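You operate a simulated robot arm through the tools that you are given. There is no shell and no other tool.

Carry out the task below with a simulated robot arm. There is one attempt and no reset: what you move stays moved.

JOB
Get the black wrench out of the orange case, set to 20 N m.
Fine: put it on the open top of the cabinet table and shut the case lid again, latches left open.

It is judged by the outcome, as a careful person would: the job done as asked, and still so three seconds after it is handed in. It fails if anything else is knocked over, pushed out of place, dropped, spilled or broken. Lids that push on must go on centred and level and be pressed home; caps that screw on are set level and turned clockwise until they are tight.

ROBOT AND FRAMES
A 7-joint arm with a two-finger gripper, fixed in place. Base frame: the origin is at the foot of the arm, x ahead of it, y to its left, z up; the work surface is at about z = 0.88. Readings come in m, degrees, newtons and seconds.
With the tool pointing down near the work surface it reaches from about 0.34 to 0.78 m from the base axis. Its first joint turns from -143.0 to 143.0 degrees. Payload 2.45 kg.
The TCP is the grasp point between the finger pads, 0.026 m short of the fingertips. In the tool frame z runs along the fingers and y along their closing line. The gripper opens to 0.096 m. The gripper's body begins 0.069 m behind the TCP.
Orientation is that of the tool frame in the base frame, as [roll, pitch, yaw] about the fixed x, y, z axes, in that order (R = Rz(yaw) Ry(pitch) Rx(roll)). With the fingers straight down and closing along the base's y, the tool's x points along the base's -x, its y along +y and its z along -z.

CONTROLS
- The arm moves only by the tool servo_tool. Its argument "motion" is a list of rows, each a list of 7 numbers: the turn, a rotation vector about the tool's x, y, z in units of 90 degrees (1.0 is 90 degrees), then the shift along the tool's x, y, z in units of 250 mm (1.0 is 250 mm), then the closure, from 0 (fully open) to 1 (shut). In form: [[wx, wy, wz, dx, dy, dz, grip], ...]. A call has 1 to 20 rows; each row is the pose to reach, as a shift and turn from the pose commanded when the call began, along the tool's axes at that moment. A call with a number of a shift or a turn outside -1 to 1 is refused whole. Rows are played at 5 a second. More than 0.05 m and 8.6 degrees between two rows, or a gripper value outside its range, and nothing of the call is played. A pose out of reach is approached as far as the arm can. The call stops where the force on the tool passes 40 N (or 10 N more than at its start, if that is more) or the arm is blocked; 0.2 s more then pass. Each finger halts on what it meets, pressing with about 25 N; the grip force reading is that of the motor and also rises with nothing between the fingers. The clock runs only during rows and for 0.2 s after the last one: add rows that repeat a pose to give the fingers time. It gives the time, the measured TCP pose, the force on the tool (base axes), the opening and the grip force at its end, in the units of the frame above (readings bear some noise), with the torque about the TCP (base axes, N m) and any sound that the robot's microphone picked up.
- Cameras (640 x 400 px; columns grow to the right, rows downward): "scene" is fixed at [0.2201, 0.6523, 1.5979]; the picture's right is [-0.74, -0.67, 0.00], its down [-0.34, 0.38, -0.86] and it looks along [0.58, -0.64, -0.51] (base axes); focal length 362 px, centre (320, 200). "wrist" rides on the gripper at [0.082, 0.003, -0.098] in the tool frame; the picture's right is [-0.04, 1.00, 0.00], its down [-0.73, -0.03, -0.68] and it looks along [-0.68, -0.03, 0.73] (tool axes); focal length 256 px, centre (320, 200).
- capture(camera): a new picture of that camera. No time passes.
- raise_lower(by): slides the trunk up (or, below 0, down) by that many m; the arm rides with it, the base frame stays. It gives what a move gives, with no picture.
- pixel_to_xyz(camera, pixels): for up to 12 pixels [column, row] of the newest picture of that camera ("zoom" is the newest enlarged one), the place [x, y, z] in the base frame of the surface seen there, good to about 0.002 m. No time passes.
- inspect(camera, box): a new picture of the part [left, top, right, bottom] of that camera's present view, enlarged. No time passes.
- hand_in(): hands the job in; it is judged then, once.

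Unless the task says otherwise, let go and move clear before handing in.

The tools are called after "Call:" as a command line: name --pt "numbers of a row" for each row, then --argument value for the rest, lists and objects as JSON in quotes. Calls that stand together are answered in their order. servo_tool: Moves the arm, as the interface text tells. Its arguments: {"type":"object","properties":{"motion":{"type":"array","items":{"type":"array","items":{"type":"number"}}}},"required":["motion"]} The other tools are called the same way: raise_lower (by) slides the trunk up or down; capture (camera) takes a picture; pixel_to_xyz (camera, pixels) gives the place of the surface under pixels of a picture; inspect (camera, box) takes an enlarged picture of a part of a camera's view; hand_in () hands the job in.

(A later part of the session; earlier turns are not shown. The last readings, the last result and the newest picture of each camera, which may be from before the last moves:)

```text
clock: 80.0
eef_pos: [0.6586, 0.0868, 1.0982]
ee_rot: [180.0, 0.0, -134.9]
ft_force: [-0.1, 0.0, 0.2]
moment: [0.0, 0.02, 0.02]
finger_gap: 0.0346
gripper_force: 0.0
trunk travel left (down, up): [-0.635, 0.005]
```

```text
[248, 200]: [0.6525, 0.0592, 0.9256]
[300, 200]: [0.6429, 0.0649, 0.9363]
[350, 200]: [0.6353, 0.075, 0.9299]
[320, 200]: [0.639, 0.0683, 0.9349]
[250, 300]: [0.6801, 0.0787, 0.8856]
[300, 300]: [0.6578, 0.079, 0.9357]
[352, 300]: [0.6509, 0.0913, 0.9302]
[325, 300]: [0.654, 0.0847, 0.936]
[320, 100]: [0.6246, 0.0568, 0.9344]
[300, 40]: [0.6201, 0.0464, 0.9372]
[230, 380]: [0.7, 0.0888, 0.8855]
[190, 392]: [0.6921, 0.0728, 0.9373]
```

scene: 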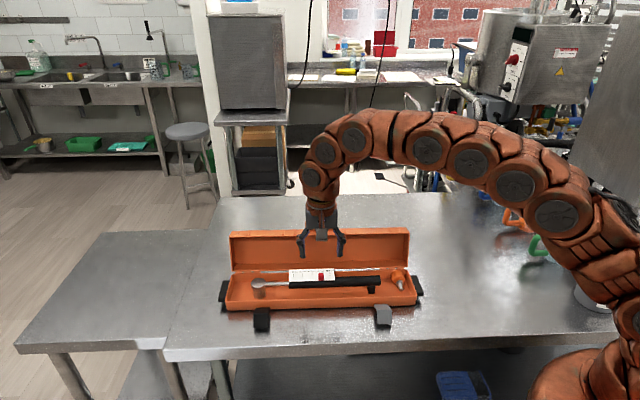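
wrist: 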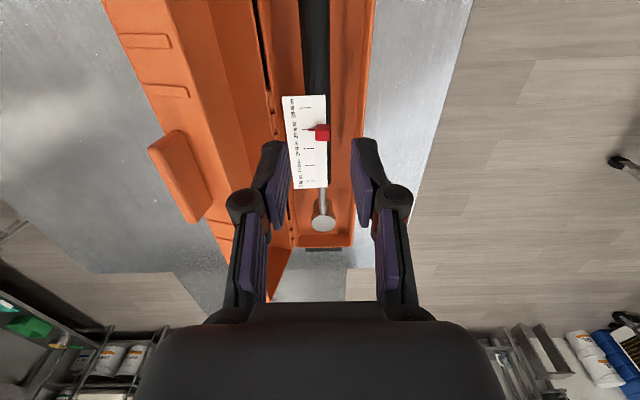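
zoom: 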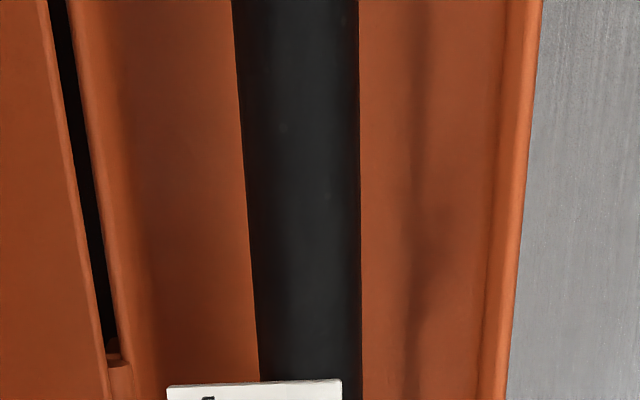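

The tube centre is at n≈-0.405. I'll tilt 35° with the hand toward the foot end, for a longer grip line along the tube, and lower to z≈0.985 first.

Call:
servo_tool --pt "0 -0.065 0 0.001 0 0.075 0.64" --pt "0 -0.13 0 0.003 -0.001 0.15 0.64" --pt "0 -0.195 0 0.004 -0.001 0.225 0.64" --pt "0 -0.26 0 0.005 -0.002 0.3 0.64" --pt "0 -0.325 0 0.007 -0.002 0.375 0.64" --pt "0 -0.389 0 0.008 -0.003 0.453 0.64"

Call:
capture --camera "wrist"

Call:
inspect --camera "scene" --box '[280, 200, 430, 310]'

```text
clock: 81.4
eef_pos: [0.6558, 0.0858, 0.9855]
ee_rot: [-179.9, 35.1, -134.9]
ft_force: [1.1, 0.5, 0.4]
moment: [-0.04, 0.03, 0.0]
finger_gap: 0.0346
gripper_force: 0.0
trunk travel left (down, up): [-0.635, 0.005]
```

```text
taken
```

wrist: 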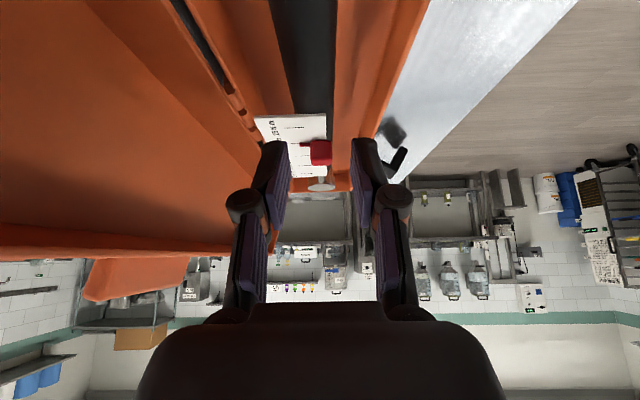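

```text
3.64 times, centred on (355, 255) of scene
```

zoom: 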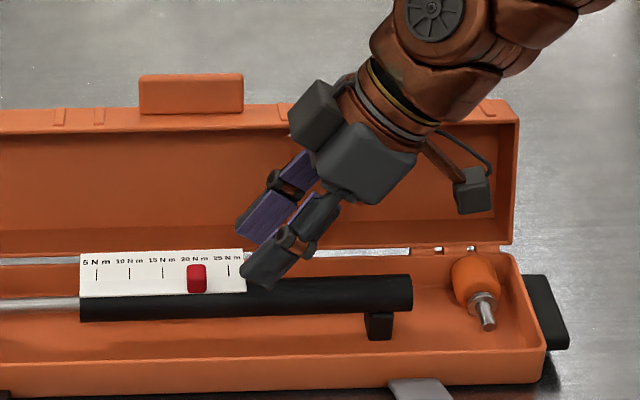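

The fingers are just above the tube to the right of the plate. The hand body may pass close to the open lid as I go down, so I'll measure the lid's rim first.

Call:
pixel_to_xyz --camera "zoom" --pixels '[[60, 132], [60, 115], [200, 128], [500, 118], [515, 118], [514, 180], [512, 240], [60, 200], [200, 240], [270, 225], [60, 240], [300, 80]]'

Call:
inspect --camera "scene" --box '[320, 210, 380, 250]'

```text
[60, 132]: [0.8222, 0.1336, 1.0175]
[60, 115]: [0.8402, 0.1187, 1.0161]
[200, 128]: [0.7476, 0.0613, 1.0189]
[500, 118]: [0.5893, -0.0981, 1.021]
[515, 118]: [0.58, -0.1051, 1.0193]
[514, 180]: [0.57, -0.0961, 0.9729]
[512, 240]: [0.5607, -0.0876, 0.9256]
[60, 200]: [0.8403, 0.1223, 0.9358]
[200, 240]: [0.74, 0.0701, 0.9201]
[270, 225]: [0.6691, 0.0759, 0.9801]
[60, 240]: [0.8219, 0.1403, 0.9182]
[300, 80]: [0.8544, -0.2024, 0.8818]
```

```text
10.00 times, centred on (350, 230) of scene
```

zoom: 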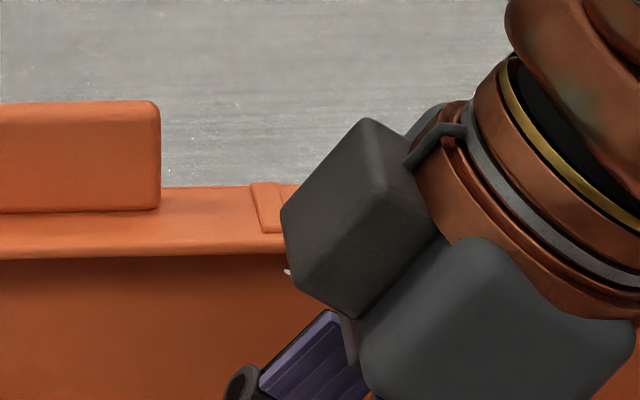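

The lid rim leans back (n=-0.471 at z 0.973, n=-0.486 at z 1.018), so the hand has more than 2 cm of clearance. I'll descend straight down and close on the tube.

Call:
servo_tool --pt "0 0 0 0.03 -0.003 0.043 0.64" --pt "0 0 0 0.06 -0.006 0.086 0.64" --pt "0 0 0 0.09 -0.008 0.128 0.64" --pt "0 0 0 0.1147 -0.008 0.1638 0.64"

Call:
servo_tool --pt "0 0 0 0 0 0 0.8" --pt "0 0 0 0 0 0 0.85" --pt "0 0 0 0 0 0 0.85" --pt "0 0 0 0 0 0 0.85"

Call:
inspect --camera "scene" --box '[220, 210, 430, 320]'

Call:
capture --camera "wrist"

```text
clock: 82.4
eef_pos: [0.6556, 0.0841, 0.9367]
ee_rot: [180.0, 35.1, -135.0]
ft_force: [0.1, 0.3, 0.6]
moment: [-0.01, 0.01, 0.0]
finger_gap: 0.0347
gripper_force: 0.0
trunk travel left (down, up): [-0.635, 0.005]
```

```text
clock: 83.4
eef_pos: [0.6573, 0.0838, 0.9366]
ee_rot: [180.0, 35.0, -135.0]
ft_force: [1.9, -2.4, 2.3]
moment: [-0.05, -0.03, -0.07]
finger_gap: 0.0264
gripper_force: 25.3
trunk travel left (down, up): [-0.635, 0.005]
```

```text
3.05 times, centred on (325, 265) of scene
```

zoom: 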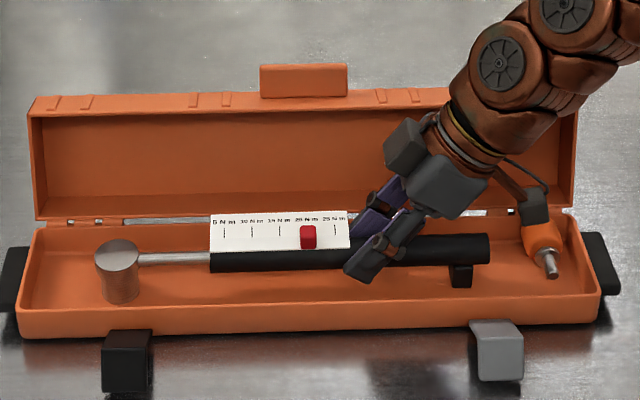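

```text
taken
```

wrist: 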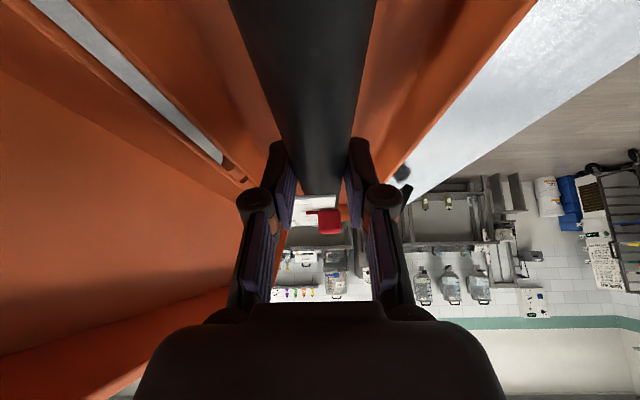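

The tube is held (gap 0.0264, 25 N). I'll lift 8 mm as a test and read the load and whether the head comes up too.

Call:
servo_tool --pt "0 0 0 -0.006 0 -0.009 0.85" --pt "0 0 0 -0.012 0 -0.017 0.85" --pt "0 0 0 -0.0184 0 -0.0262 0.85" --pt "0 0 0 -0.0184 0 -0.0262 0.85"

Call:
inspect --camera "scene" --box '[220, 210, 430, 320]'

```text
clock: 84.4
eef_pos: [0.6575, 0.0838, 0.9429]
ee_rot: [-180.0, 35.0, -135.0]
ft_force: [0.7, -0.6, -3.9]
moment: [-0.09, 0.11, -0.02]
finger_gap: 0.0265
gripper_force: 24.9
trunk travel left (down, up): [-0.635, 0.005]
```

```text
3.05 times, centred on (325, 265) of scene
```

zoom: 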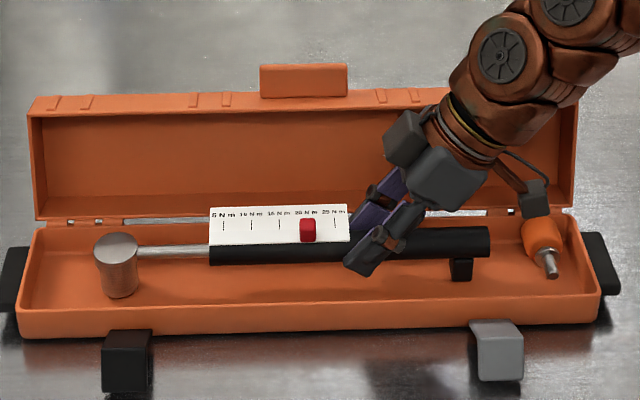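

The whole wrench came up level: 3.9 N load, with only 0.14 N·m of moment. I'll lift it straight up about 17 cm, clear of the case and lid height.

Call:
servo_tool --pt "0 0 0 -0.039 0 -0.056 0.85" --pt "0 0 0 -0.098 0 -0.139 0.85" --pt "0 0 0 -0.156 0 -0.223 0.85" --pt "0 0 0 -0.215 0 -0.306 0.85" --pt "0 0 0 -0.273 0 -0.39 0.85" --pt "0 0 0 -0.332 0 -0.473 0.85" --pt "0 0 0 -0.39 0 -0.557 0.85"

Call:
capture --camera "scene"

Call:
capture --camera "wrist"

```text
clock: 86.0
eef_pos: [0.6586, 0.0828, 1.113]
ee_rot: [-179.9, 35.0, -134.9]
ft_force: [0.1, -0.4, -3.7]
moment: [-0.08, 0.12, -0.07]
finger_gap: 0.0263
gripper_force: 24.9
trunk travel left (down, up): [-0.635, 0.005]
```

```text
taken
```

scene: 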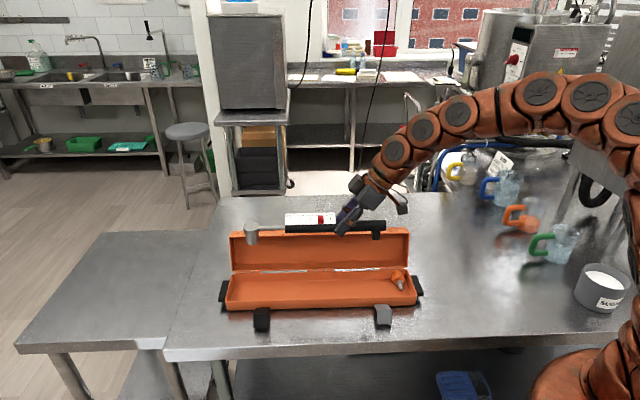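

```text
taken
```

wrist: 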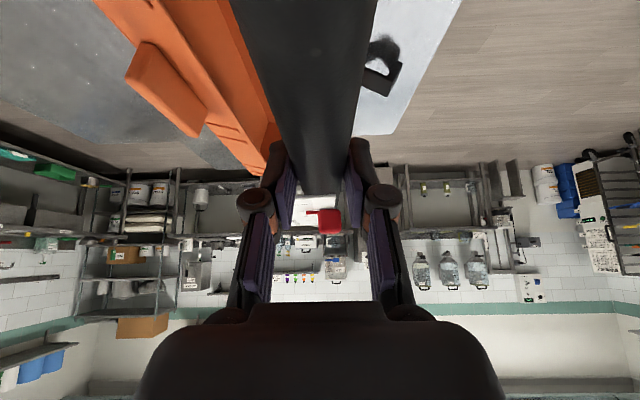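

The wrench is clear of the case and level. I'll carry it along the case's axis toward the right, over the table.

Call:
servo_tool --pt "0 0 0 0.079 0 -0.055 0.85" --pt "0 0 0 0.197 0 -0.138 0.85" --pt "0 0 0 0.315 0 -0.221 0.85" --pt "0 0 0 0.433 0 -0.303 0.85" --pt "0 0 0 0.551 0 -0.386 0.85" --pt "0 0 0 0.669 0 -0.469 0.85" --pt "0 0 0 0.786 0 -0.551 0.85"

Call:
capture --camera "scene"

```text
clock: 87.6
eef_pos: [0.4884, -0.088, 1.1142]
ee_rot: [-179.9, 35.1, -134.9]
ft_force: [0.4, 0.4, -4.3]
moment: [-0.13, 0.13, 0.04]
finger_gap: 0.0264
gripper_force: 24.5
trunk travel left (down, up): [-0.635, 0.005]
```

```text
taken
```

scene: 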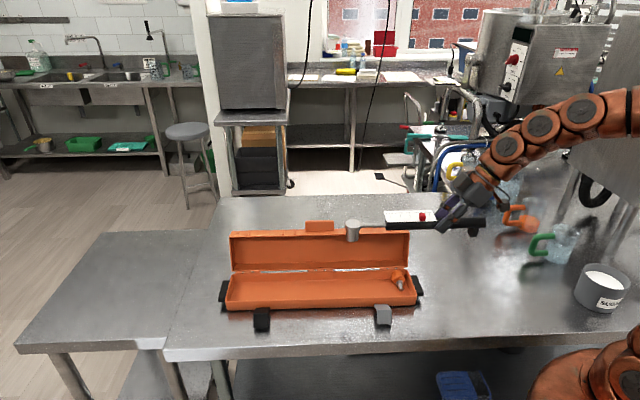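

The wrench hangs level at 4 N. I'll now turn it 90° about the vertical while moving to the open table area to the right, keeping the height.

Call:
servo_tool --pt "0.048 0 0.068 0.034 -0.024 -0.024 0.85" --pt "0.096 0 0.137 0.067 -0.048 -0.047 0.85" --pt "0.144 0 0.205 0.101 -0.072 -0.071 0.85" --pt "0.191 0 0.273 0.134 -0.096 -0.094 0.85" --pt "0.239 0 0.341 0.168 -0.12 -0.118 0.85" --pt "0.287 0 0.41 0.202 -0.144 -0.141 0.85" --pt "0.335 0 0.478 0.235 -0.168 -0.165 0.85" --pt "0.383 0 0.546 0.269 -0.192 -0.188 0.85" --pt "0.431 0 0.614 0.302 -0.216 -0.212 0.85" --pt "0.478 0 0.683 0.336 -0.24 -0.235 0.85" --pt "0.526 0 0.751 0.369 -0.264 -0.259 0.85" --pt "0.574 0 0.819 0.403 -0.288 -0.282 0.85"

Call:
capture --camera "scene"

Call:
capture --camera "wrist"

```text
clock: 90.2
eef_pos: [0.4509, -0.224, 1.1131]
ee_rot: [-179.9, 35.1, 134.8]
ft_force: [-0.3, -2.1, -2.5]
moment: [0.15, 0.11, 0.02]
finger_gap: 0.0266
gripper_force: 25.5
trunk travel left (down, up): [-0.635, 0.005]
```

```text
taken
```

scene: 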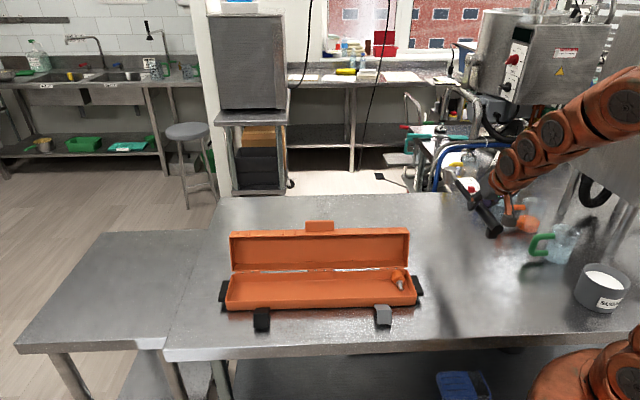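

```text
taken
```

wrist: 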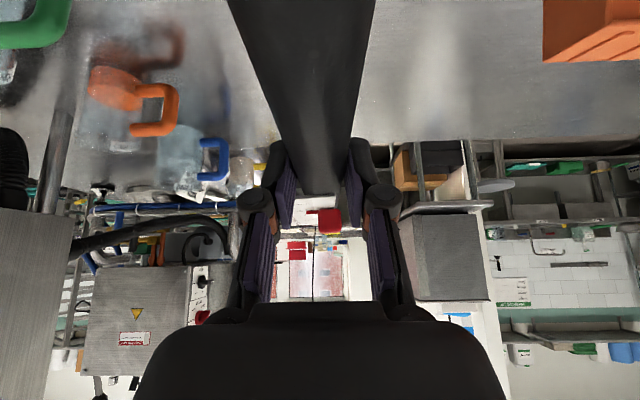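

The wrench now points away from the robot over the clear table, with the pitchers to its right. I'll measure the pitchers and the table beneath the placing spot to check clearance.

Call:
pixel_to_xyz --camera "wrist" --pixels '[[185, 160], [215, 165], [110, 90], [165, 110], [250, 175], [240, 60], [400, 60], [400, 120], [235, 120], [560, 40], [440, 100], [290, 215]]'

Call:
pixel_to_xyz --camera "scene" --pixels '[[440, 230], [420, 210], [460, 270], [440, 200], [500, 250], [480, 270], [465, 205], [490, 220]]'

Call:
inspect --camera "scene" --box '[400, 130, 600, 270]'

```text
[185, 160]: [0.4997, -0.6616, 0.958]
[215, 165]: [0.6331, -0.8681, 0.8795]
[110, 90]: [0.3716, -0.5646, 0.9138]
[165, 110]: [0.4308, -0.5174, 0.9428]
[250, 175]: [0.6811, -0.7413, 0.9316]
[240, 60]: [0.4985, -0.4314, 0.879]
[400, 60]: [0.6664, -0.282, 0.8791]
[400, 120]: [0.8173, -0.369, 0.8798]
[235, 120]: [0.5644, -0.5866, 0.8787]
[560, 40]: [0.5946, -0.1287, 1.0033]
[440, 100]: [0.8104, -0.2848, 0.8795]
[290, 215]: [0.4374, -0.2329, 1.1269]
```

```text
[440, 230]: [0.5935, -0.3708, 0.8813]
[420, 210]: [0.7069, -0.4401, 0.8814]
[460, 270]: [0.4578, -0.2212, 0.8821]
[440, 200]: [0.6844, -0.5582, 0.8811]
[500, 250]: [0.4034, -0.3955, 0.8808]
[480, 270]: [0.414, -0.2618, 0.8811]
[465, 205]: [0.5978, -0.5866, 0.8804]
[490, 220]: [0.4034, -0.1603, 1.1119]
```

```text
2.86 times, centred on (500, 200) of scene
```

zoom: 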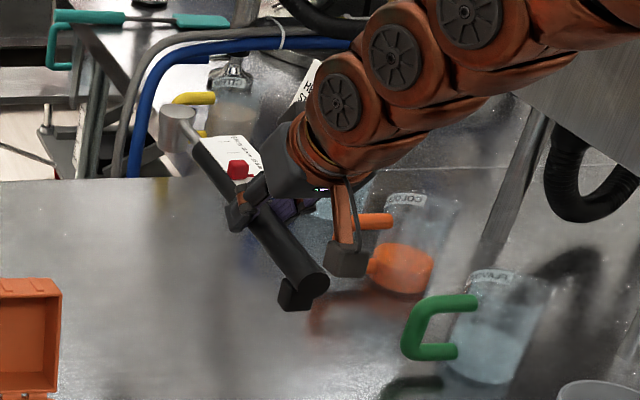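

The orange pitcher's handle is about 20 cm from the wrench line and the table below is clear at z≈0.881. I'll lower the wrench 17 cm toward the table.

Call:
servo_tool --pt "0 0 0 0.065 0 0.093 0.85" --pt "0 0 0 0.13 0 0.186 0.85" --pt "0 0 0 0.195 0 0.279 0.85" --pt "0 0 0 0.26 0 0.371 0.85" --pt "0 0 0 0.325 0 0.464 0.85" --pt "0 0 0 0.36 0 0.514 0.85" --pt "0 0 0 0.39 0 0.557 0.85" --pt "0 0 0 0.39 0 0.557 0.85"

Call:
inspect --camera "scene" --box '[400, 170, 560, 290]'

```text
clock: 92.0
eef_pos: [0.4671, -0.2335, 0.9463]
ee_rot: [-180.0, 34.9, 134.9]
ft_force: [0.6, 0.6, -4.0]
moment: [0.1, 0.09, -0.01]
finger_gap: 0.0265
gripper_force: 24.5
out of reach, approached as far as the arm can: row 4, 5, 6, 7, 8
trunk travel left (down, up): [-0.635, 0.005]
```

```text
3.33 times, centred on (480, 230) of scene
```

zoom: 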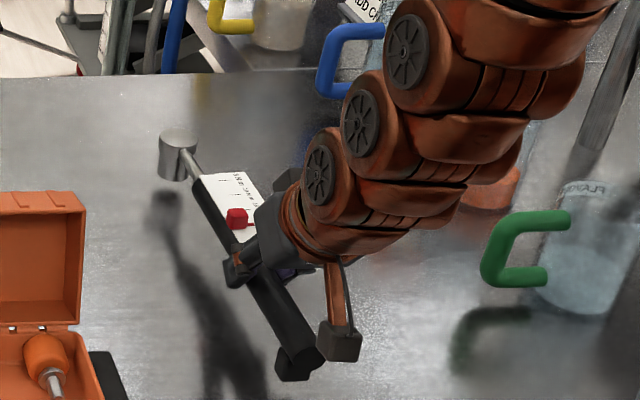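

The arm ran short of room this close in and drifted about 17 mm outward, still 1 cm above the table and level. I'll move the wrench a little farther from the base and finish lowering there.

Call:
servo_tool --pt "0 0 0 -0.06 0 0.042 0.85" --pt "0 0 0 -0.12 0 0.084 0.85" --pt "0 0 0 -0.18 0 0.126 0.85" --pt "0 0 0 -0.18 0 0.126 0.85"

Call:
inspect --camera "scene" --box '[400, 170, 560, 290]'

```text
clock: 93.0
eef_pos: [0.5069, -0.2727, 0.9456]
ee_rot: [-179.9, 35.0, 135.0]
ft_force: [0.5, 0.3, -2.5]
moment: [0.14, 0.13, 0.02]
finger_gap: 0.0262
gripper_force: 24.5
trunk travel left (down, up): [-0.635, 0.005]
```

```text
3.33 times, centred on (480, 230) of scene
```

zoom: 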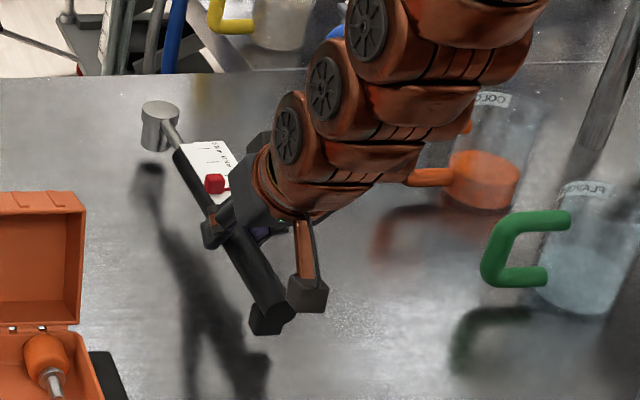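

The wrench is level at z≈0.946, in the open area. I'll lower slowly toward contact.

Call:
servo_tool --pt "0 0 0 0.007 0 0.01 0.85" --pt "0 0 0 0.014 0 0.02 0.85" --pt "0 0 0 0.023 0 0.0328 0.85" --pt "0 0 0 0.023 0 0.0328 0.85"

Call:
inspect --camera "scene" --box '[420, 190, 520, 260]'

```text
clock: 94.0
eef_pos: [0.5051, -0.2723, 0.9361]
ee_rot: [-179.9, 35.1, 135.0]
ft_force: [0.0, 0.2, -3.0]
moment: [0.1, 0.14, 0.01]
finger_gap: 0.0264
gripper_force: 25.4
trunk travel left (down, up): [-0.635, 0.005]
```

```text
5.71 times, centred on (470, 225) of scene
```

zoom: 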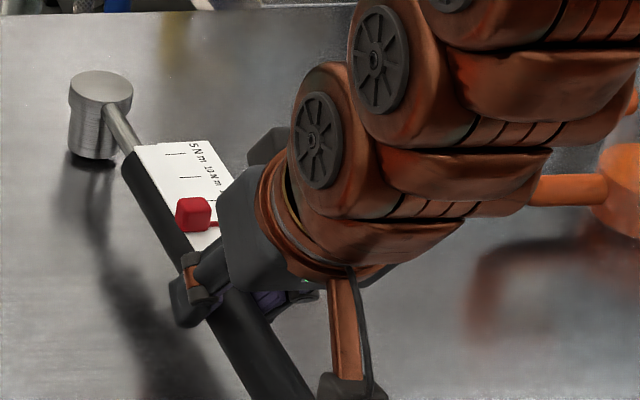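

Still about 5 mm to go: the shadow under the head is close, and the load is still 3 N down. I'll lower in small steps until the table takes the weight.

Call:
servo_tool --pt "0 0 0 0.004 0 0.006 0.85" --pt "0 0 0 0.008 0 0.012 0.85" --pt "0 0 0 0.012 0 0.0165 0.85" --pt "0 0 0 0.012 0 0.0165 0.85"

Call:
inspect --camera "scene" --box '[420, 190, 520, 260]'

```text
clock: 95.0
eef_pos: [0.5076, -0.2723, 0.931]
ee_rot: [180.0, 35.2, 134.9]
ft_force: [0.2, -0.2, -2.5]
moment: [0.03, 0.03, -0.05]
finger_gap: 0.0263
gripper_force: 25.2
trunk travel left (down, up): [-0.635, 0.005]
```

```text
5.71 times, centred on (470, 225) of scene
```

zoom: 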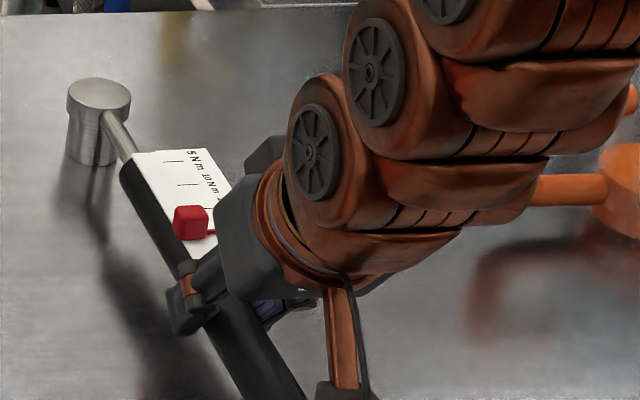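

The moment dropped to about 0.03 N·m, so the head end is already touching. I'll lower another 1.5 mm to seat the foot as well.

Call:
servo_tool --pt "0 0 0 0.002 0 0.0025 0.85" --pt "0 0 0 0.0035 0 0.005 0.85" --pt "0 0 0 0.0035 0 0.005 0.85"

```text
clock: 95.8
eef_pos: [0.508, -0.2719, 0.9302]
ee_rot: [179.9, 35.3, 134.9]
ft_force: [-1.9, -0.8, 11.0]
moment: [-0.01, -0.09, -0.01]
finger_gap: 0.0263
gripper_force: 24.7
trunk travel left (down, up): [-0.635, 0.005]
```

Contact is now firm (11 N up). I'll ease up slightly and open the fingers just enough to release the tube.

Call:
servo_tool --pt "0 0 0 -0.0015 0 -0.0025 0.85" --pt "0 0 0 -0.0015 0 -0.0025 0.75" --pt "0 0 0 -0.0015 0 -0.0025 0.6" --pt "0 0 0 -0.0015 0 -0.0025 0.5" --pt "0 0 0 -0.0015 0 -0.0025 0.5"

Call:
inspect --camera "scene" --box '[420, 190, 520, 260]'

Call:
capture --camera "wrist"

```text
clock: 97.0
eef_pos: [0.5073, -0.2721, 0.93]
ee_rot: [179.9, 35.2, 135.0]
ft_force: [0.2, -0.5, 0.4]
moment: [0.0, 0.0, 0.01]
finger_gap: 0.0478
gripper_force: 0.0
trunk travel left (down, up): [-0.635, 0.005]
```

```text
5.71 times, centred on (470, 225) of scene
```

zoom: 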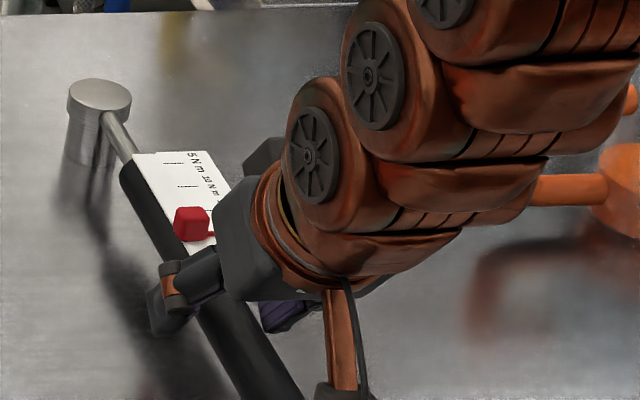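

```text
taken
```

wrist: 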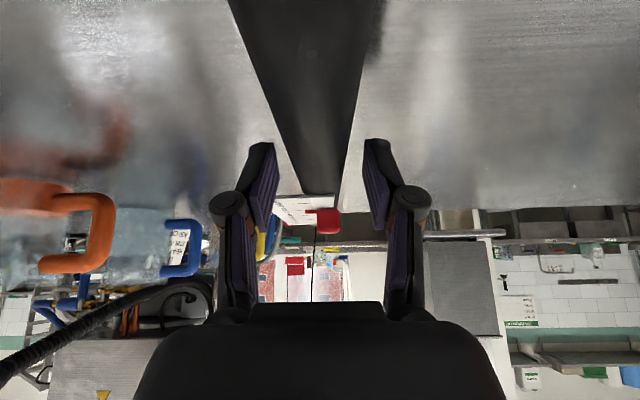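

The wrench stands free on the table and the slider is still on its mark. I'll withdraw along the fingers, up and back.

Call:
servo_tool --pt "0 0 0 0 0 -0.06 0.5" --pt "0 0 0 0 0 -0.14 0.45" --pt "0 0 0 0 0 -0.26 0.4" --pt "0 0 0 -0.05 0 -0.4 0.3" --pt "0 0 0 -0.12 0 -0.54 0.2" --pt "0 0 0 -0.2 0 -0.66 0.1"

Call:
capture --camera "scene"

Call:
capture --camera "wrist"

```text
clock: 98.4
eef_pos: [0.4676, -0.2342, 1.0923]
ee_rot: [-179.8, 34.9, 134.9]
ft_force: [0.1, 0.7, 0.2]
moment: [-0.03, 0.02, -0.02]
finger_gap: 0.0866
gripper_force: 0.1
trunk travel left (down, up): [-0.635, 0.005]
```

```text
taken
```

scene: 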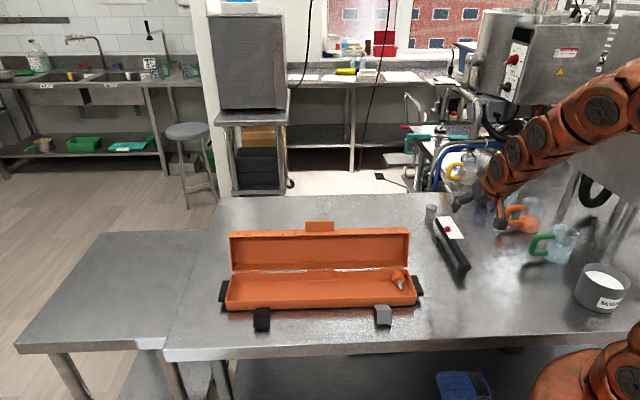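

```text
taken
```

wrist: 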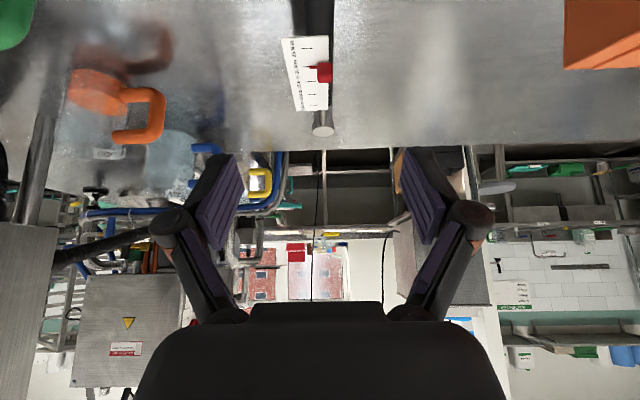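

The wrench stands on the open table at (445,245) in the scene, clear of everything. Now I'll close the lid, first rising and moving back over the case to look at the handle.

Call:
servo_tool --pt "0 0.028 0 -0.005 0.13 -0.1 0.1" --pt "0 0.056 0 -0.011 0.27 -0.19 0" --pt "0 0.084 0 -0.016 0.41 -0.28 0" --pt "0 0.112 0 -0.021 0.55 -0.36 0" --pt "0 0.14 0 -0.027 0.69 -0.44 0" --pt "0 0.167 0 -0.032 0.82 -0.505 0"

Call:
servo_tool --pt "0 0 0 0 0.14 0 0" --pt "0 0 0 0 0.28 0 0" --pt "0 0 0 0 0.42 0 0" --pt "0 0 0 0 0.56 0 0" --pt "0 0 0 0 0.7 0 0" --pt "0 0 0 0 0.828 0 0"

Call:
capture --camera "wrist"

Call:
capture --camera "scene"

```text
clock: 99.8
eef_pos: [0.5691, -0.0415, 1.2019]
ee_rot: [179.9, 20.1, 135.0]
ft_force: [-0.8, -1.0, -0.3]
moment: [0.0, -0.04, 0.01]
finger_gap: 0.0964
gripper_force: 0.1
trunk travel left (down, up): [-0.635, 0.005]
```

```text
clock: 101.2
eef_pos: [0.7142, 0.1067, 1.202]
ee_rot: [180.0, 20.1, 135.0]
ft_force: [-0.5, -0.2, 1.3]
moment: [0.05, -0.04, 0.0]
finger_gap: 0.0963
gripper_force: 0.2
trunk travel left (down, up): [-0.635, 0.005]
```

```text
taken
```

wrist: 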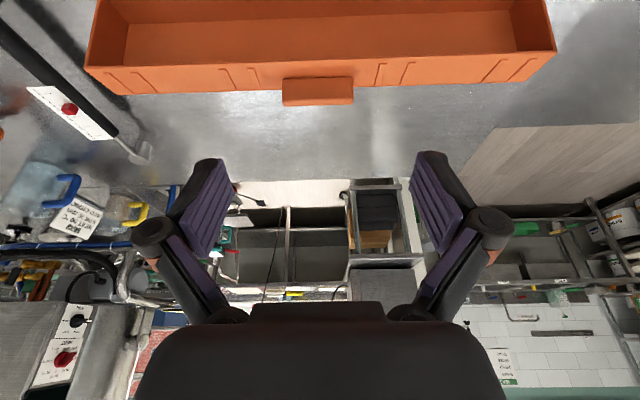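

```text
taken
```

scene: 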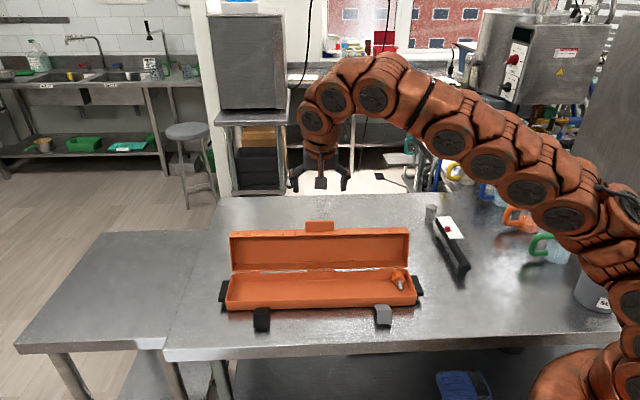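

The handle is in view at (318,92) in the wrist picture, and the wrench stands on the table. I'll measure the handle's present place and direction, and check the wrench's scale from here.

Call:
inspect --camera "wrist" --box '[240, 40, 400, 140]'

Call:
pixel_to_xyz --camera "zoom" --pixels '[[172, 160], [450, 150], [172, 175], [450, 165], [176, 200], [450, 195], [176, 250], [450, 240], [320, 155], [320, 175], [320, 230], [320, 135]]'

Call:
inspect --camera "scene" --box '[410, 190, 490, 290]'

Call:
inspect --camera "wrist" --box '[10, 60, 150, 170]'

```text
4.00 times, centred on (320, 90) of wrist
```

zoom: 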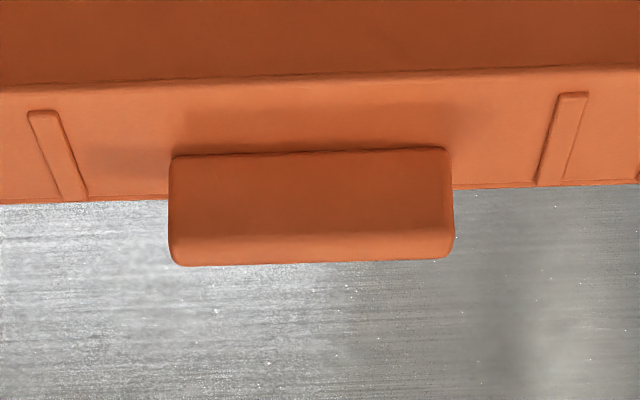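

```text
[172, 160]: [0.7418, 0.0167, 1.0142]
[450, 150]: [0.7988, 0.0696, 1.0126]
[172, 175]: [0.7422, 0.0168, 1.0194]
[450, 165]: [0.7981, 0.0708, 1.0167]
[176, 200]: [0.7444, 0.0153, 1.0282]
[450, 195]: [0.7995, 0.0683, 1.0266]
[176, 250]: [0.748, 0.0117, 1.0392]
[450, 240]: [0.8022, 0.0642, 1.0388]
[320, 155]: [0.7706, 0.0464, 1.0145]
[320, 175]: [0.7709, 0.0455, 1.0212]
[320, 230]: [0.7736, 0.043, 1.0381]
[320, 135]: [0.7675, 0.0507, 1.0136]
```

```text
4.00 times, centred on (450, 240) of scene
```

zoom: 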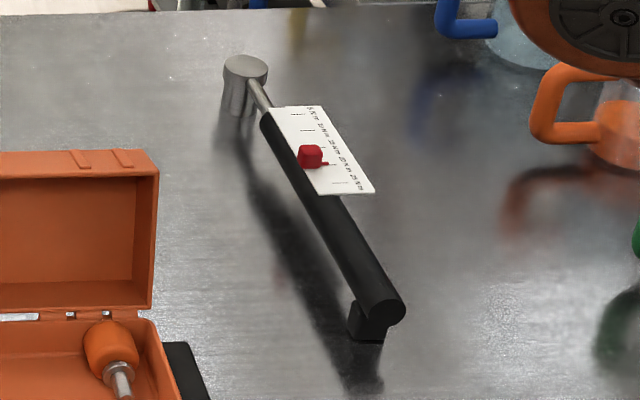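

```text
3.64 times, centred on (80, 115) of wrist
```

zoom: 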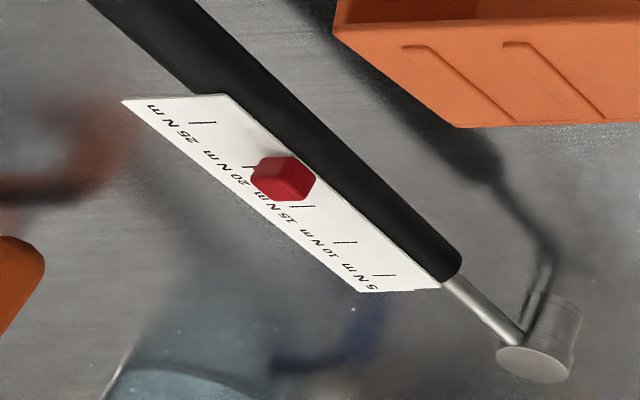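

The slider still looks near 20, and I'll verify that from directly above after closing. The handle is now centred at a≈0.5755, pointing up at n≈-0.52, z≈1.014–1.043. I'll check whether the base shifted, to get the hinge line right.

Call:
inspect --camera "scene" --box '[210, 215, 430, 335]'

Call:
pixel_to_xyz --camera "zoom" --pixels '[[150, 270], [320, 265], [480, 262], [60, 262], [590, 250], [320, 240], [320, 154], [150, 156], [320, 60], [320, 45], [320, 52], [500, 150]]'

```text
2.91 times, centred on (320, 275) of scene
```

zoom: 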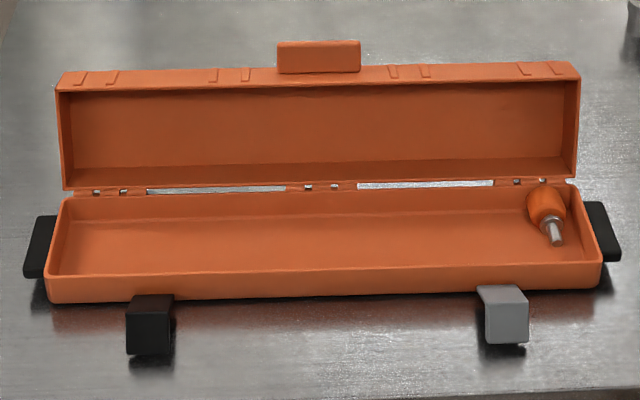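

```text
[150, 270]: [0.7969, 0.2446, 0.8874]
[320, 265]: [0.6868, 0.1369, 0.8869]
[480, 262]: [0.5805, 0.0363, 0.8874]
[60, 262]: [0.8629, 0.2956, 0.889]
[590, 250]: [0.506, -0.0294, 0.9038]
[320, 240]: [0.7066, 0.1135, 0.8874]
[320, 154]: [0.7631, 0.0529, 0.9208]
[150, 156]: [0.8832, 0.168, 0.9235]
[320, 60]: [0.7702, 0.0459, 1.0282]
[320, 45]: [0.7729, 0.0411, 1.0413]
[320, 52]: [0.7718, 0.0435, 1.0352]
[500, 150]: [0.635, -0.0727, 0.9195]
```

Call:
pixel_to_xyz --camera "zoom" --pixels '[[90, 293], [230, 289], [320, 286], [430, 283], [560, 279], [320, 272], [310, 187], [220, 190], [420, 184], [336, 187], [70, 190], [571, 178]]'

Call:
pixel_to_xyz --camera "scene" --pixels '[[225, 296], [417, 290], [320, 298], [300, 303]]'

```text
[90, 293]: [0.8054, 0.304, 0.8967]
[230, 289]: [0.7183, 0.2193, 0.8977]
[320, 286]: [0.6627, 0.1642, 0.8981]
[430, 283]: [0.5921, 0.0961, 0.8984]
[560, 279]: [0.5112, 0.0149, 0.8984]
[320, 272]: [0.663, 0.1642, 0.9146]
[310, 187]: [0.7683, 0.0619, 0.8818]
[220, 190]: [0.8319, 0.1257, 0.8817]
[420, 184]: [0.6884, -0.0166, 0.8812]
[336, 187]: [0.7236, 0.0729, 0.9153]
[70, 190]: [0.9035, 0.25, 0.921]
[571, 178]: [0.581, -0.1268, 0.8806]
```

```text
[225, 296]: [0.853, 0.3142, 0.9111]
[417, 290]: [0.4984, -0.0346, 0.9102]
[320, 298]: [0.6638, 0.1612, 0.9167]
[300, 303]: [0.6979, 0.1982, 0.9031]
```

The base has moved about 5 mm back, and the lid is at about 106°, so the hinge is near n=-0.4575, z=0.918. I'll go to a pre-grasp point just above the handle with a 30° tilt.

Call:
servo_tool --pt "0 -0.028 0 -0.024 -0.005 0.123 0" --pt "0 -0.056 0 -0.048 -0.01 0.245 0" --pt "0 -0.083 0 -0.072 -0.015 0.368 0" --pt "0 -0.111 0 -0.0957 -0.02 0.4905 0"

Call:
capture --camera "wrist"

```text
clock: 102.2
eef_pos: [0.7561, 0.0536, 1.0942]
ee_rot: [-179.8, 30.1, 135.0]
ft_force: [0.7, -0.6, 0.9]
moment: [-0.03, 0.0, -0.01]
finger_gap: 0.0961
gripper_force: 0.2
trunk travel left (down, up): [-0.635, 0.005]
```

```text
taken
```

wrist: 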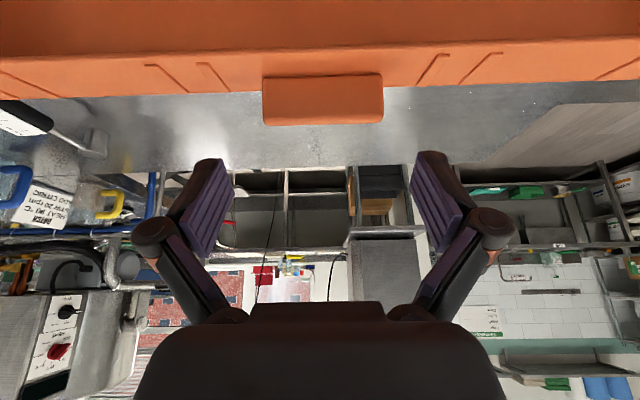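

The handle is centred between the fingers at (262–383, 100). I'll take a last measurement from here.

Call:
pixel_to_xyz --camera "wrist" --pixels '[[266, 85], [380, 82], [266, 115], [380, 112], [322, 78], [322, 95], [322, 110], [322, 120], [322, 65], [200, 75], [440, 70], [322, 50]]'

```text
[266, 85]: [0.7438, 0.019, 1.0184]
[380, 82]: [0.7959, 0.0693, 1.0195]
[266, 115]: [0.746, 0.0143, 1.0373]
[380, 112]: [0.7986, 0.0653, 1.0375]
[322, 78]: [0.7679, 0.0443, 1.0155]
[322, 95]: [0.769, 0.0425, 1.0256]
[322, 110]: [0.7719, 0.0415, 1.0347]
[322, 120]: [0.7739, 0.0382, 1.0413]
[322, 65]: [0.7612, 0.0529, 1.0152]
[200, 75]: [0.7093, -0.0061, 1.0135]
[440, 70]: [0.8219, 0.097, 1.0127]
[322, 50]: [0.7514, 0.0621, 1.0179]
```

The handle's centre is at a≈0.5756, n≈-0.522. I'll advance onto it and close on its ends.

Call:
servo_tool --pt "0 0 0 0.006 0.012 0.07 0" --pt "0 0 0 0.012 0.012 0.14 0" --pt "0 0 0 0.018 0.012 0.2 0" --pt "0 0 0 0.021 0.012 0.238 0"

Call:
servo_tool --pt "0 0 0 0 0 0 0.15" --pt "0 0 0 0 0 0 0.3" --pt "0 0 0 0 0 0 0.35" --pt "0 0 0 0 0 0 0.35"

Call:
capture --camera "wrist"

Call:
inspect --camera "scene" --box '[210, 195, 430, 335]'

```text
clock: 103.2
eef_pos: [0.7757, 0.0384, 1.0415]
ee_rot: [-180.0, 30.0, 134.9]
ft_force: [-0.1, 0.1, 0.4]
moment: [0.02, -0.03, -0.01]
finger_gap: 0.0957
gripper_force: 0.1
trunk travel left (down, up): [-0.635, 0.005]
```

```text
clock: 104.2
eef_pos: [0.7772, 0.0376, 1.0416]
ee_rot: [180.0, 30.0, 134.9]
ft_force: [-2.5, -1.6, 2.2]
moment: [-0.22, 0.29, -0.27]
finger_gap: 0.0796
gripper_force: 25.4
trunk travel left (down, up): [-0.635, 0.005]
```

```text
taken
```

wrist: 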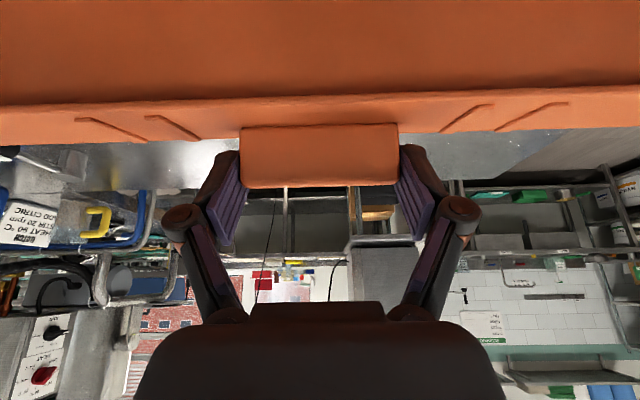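

```text
2.86 times, centred on (320, 265) of scene
```

zoom: 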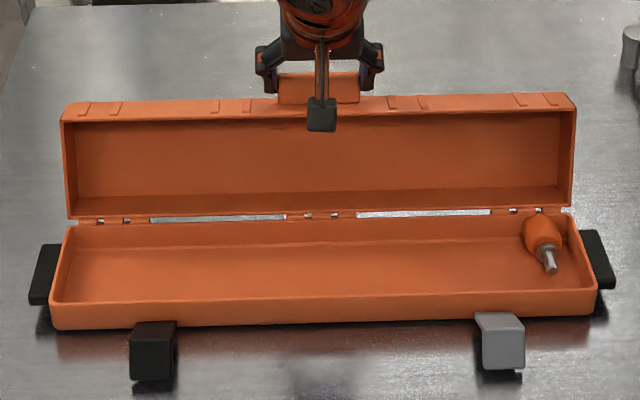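

The handle is gripped again (gap 0.0796). I'll reverse the arc slowly, first 24° forward, watching the force.

Call:
servo_tool --pt "0 -0.009 0 0.0216 0 -0.0314 0.35" --pt "0 -0.018 0 0.0454 0 -0.0622 0.35" --pt "0 -0.027 0 0.0712 0 -0.091 0.35" --pt "0 -0.036 0 0.0994 0 -0.1183 0.35" --pt "0 -0.044 0 0.1294 0 -0.1431 0.35" --pt "0 -0.053 0 0.1608 0 -0.1663 0.35" --pt "0 -0.053 0 0.1608 0 -0.1663 0.35"

Call:
inspect --camera "scene" --box '[210, 195, 430, 335]'

```text
clock: 105.8
eef_pos: [0.7381, 0.0795, 1.055]
ee_rot: [-180.0, 34.8, 135.0]
ft_force: [0.7, -1.1, -3.6]
moment: [-0.46, 0.1, 0.69]
finger_gap: 0.0797
gripper_force: 25.5
trunk travel left (down, up): [-0.635, 0.005]
```

```text
2.86 times, centred on (320, 265) of scene
```

zoom: 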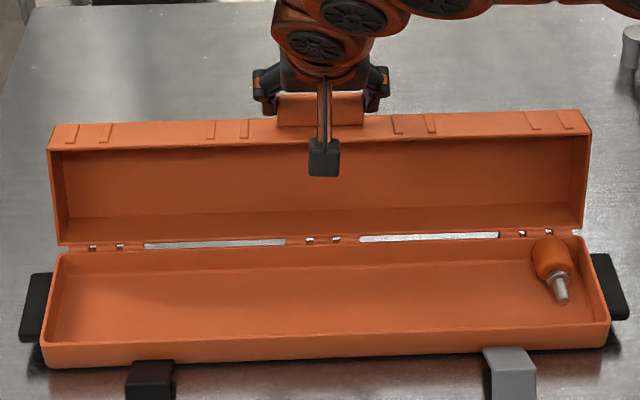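

That pulled the whole case forward instead of turning the lid: the base front moved from y≈328 to 365 in the zoom. I'll stop and measure how far it went before correcting.

Call:
capture --camera "scene"

Call:
inspect --camera "scene" --box '[200, 220, 440, 360]'

Call:
pixel_to_xyz --camera "scene" --pixels '[[250, 318], [300, 317], [350, 315], [400, 312], [228, 320], [420, 308], [262, 332], [388, 328], [300, 340], [320, 250], [320, 240], [230, 245]]'

```text
taken
```

scene: 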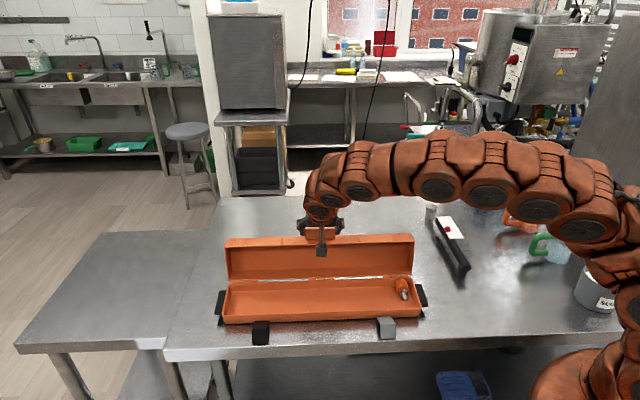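

```text
2.67 times, centred on (320, 290) of scene
```

zoom: 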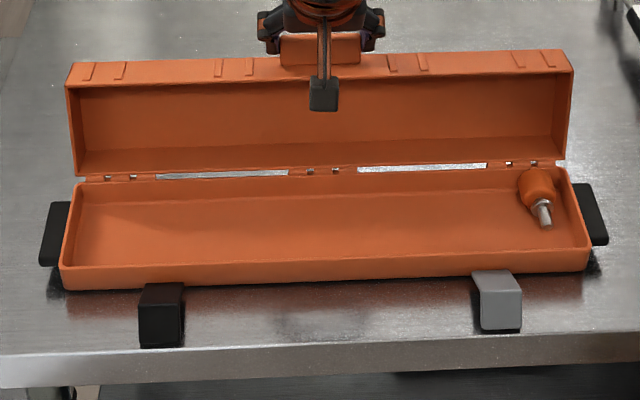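

```text
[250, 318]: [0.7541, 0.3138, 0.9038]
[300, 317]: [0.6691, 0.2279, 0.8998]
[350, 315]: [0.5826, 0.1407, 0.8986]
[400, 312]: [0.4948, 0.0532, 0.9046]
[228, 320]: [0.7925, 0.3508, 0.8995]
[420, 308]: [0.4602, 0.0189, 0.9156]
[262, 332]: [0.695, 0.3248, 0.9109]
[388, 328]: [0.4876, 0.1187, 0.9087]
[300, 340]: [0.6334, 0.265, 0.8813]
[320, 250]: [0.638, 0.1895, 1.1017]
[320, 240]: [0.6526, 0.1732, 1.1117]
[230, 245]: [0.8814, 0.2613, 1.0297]
```

The case slid about 40 mm forward (front now at n≈-0.312) because the tight grip resisted the lid's turning. I'll release, then pinch only the tip of the handle with the fingertips so it can pivot freely. I'll push the case back afterward.

Call:
servo_tool --pt "0 0 0 0 0 0.01 0.35" --pt "0 0 0 0 0 0.01 0.2" --pt "0 0 0 0 0 0.01 0.05" --pt "0 0 0 0 0 0.01 0"

Call:
inspect --camera "scene" --box '[200, 220, 440, 360]'

Call:
capture --camera "wrist"

```text
clock: 106.8
eef_pos: [0.738, 0.0764, 1.0526]
ee_rot: [180.0, 34.7, 134.9]
ft_force: [0.1, -0.6, -0.5]
moment: [-0.02, -0.01, 0.02]
finger_gap: 0.0962
gripper_force: 0.1
trunk travel left (down, up): [-0.635, 0.005]
```

```text
2.67 times, centred on (320, 290) of scene
```

zoom: 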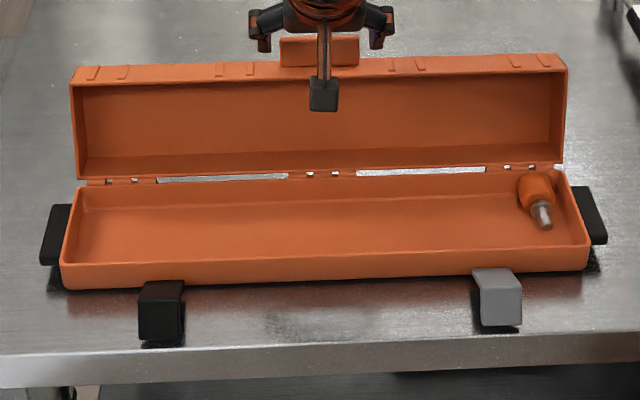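

```text
taken
```

wrist: 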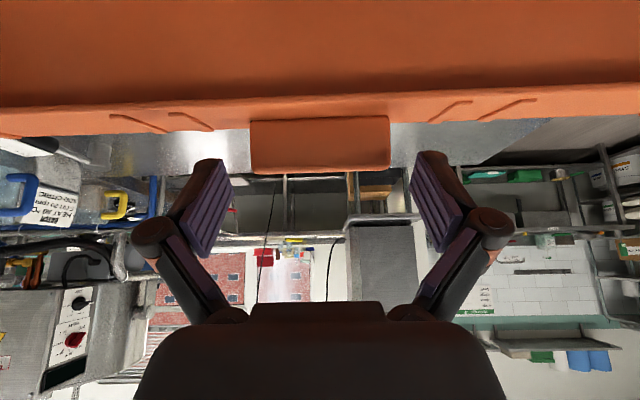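

The lid settled back onto its stop. I'll measure the handle and case again from here.

Call:
pixel_to_xyz --camera "wrist" --pixels '[[256, 130], [386, 125], [256, 160], [386, 158], [320, 125], [320, 145], [320, 158], [320, 168], [320, 112], [320, 104], [200, 118], [440, 112]]'

Call:
pixel_to_xyz --camera "zoom" --pixels '[[100, 278], [230, 274], [400, 270], [560, 260], [75, 85], [72, 130], [78, 175], [565, 75], [562, 150], [160, 315], [500, 300], [320, 79]]'

```text
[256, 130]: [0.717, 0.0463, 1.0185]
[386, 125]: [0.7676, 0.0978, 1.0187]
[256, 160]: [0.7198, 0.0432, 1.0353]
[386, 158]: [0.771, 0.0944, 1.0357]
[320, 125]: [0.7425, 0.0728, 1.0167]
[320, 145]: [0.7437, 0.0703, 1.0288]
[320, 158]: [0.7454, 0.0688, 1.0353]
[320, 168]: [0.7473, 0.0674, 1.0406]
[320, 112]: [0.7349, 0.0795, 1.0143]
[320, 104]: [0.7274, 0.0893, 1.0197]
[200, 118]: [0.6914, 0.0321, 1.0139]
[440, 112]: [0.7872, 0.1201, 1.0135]
```

```text
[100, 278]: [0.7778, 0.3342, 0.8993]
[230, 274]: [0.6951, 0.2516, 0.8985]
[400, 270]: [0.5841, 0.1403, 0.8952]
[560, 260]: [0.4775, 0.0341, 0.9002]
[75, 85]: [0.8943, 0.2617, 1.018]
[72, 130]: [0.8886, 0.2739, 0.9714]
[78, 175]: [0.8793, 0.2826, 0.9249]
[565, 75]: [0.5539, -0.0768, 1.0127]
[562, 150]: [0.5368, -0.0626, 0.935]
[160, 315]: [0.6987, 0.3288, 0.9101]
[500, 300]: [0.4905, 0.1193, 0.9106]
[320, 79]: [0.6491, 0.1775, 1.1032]
```

The handle is centred at a=0.5758, with its tip at n≈-0.487, z≈1.043. I'll regrip only the handle's end, starting nearly upright (10° tilt), and turn the tool together with the lid so the grip doesn't drag the case.

Call:
servo_tool --pt "0 0 0 0 0 -0.1 0" --pt "0 0 0 0 0 -0.2 0" --pt "0 0.09 0 -0.041 0 -0.175 0" --pt "0 0.18 0 -0.082 0 -0.15 0" --pt "0 0.274 0 -0.123 0 -0.126 0"

Call:
capture --camera "wrist"

```text
clock: 108.0
eef_pos: [0.7446, 0.0738, 1.0957]
ee_rot: [-179.9, 10.0, 135.0]
ft_force: [-0.9, 0.3, -0.2]
moment: [0.02, -0.04, 0.0]
finger_gap: 0.0957
gripper_force: 0.0
trunk travel left (down, up): [-0.635, 0.005]
```

```text
taken
```

wrist: 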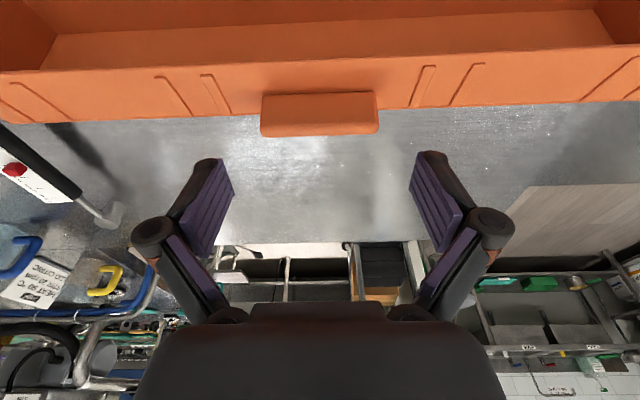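

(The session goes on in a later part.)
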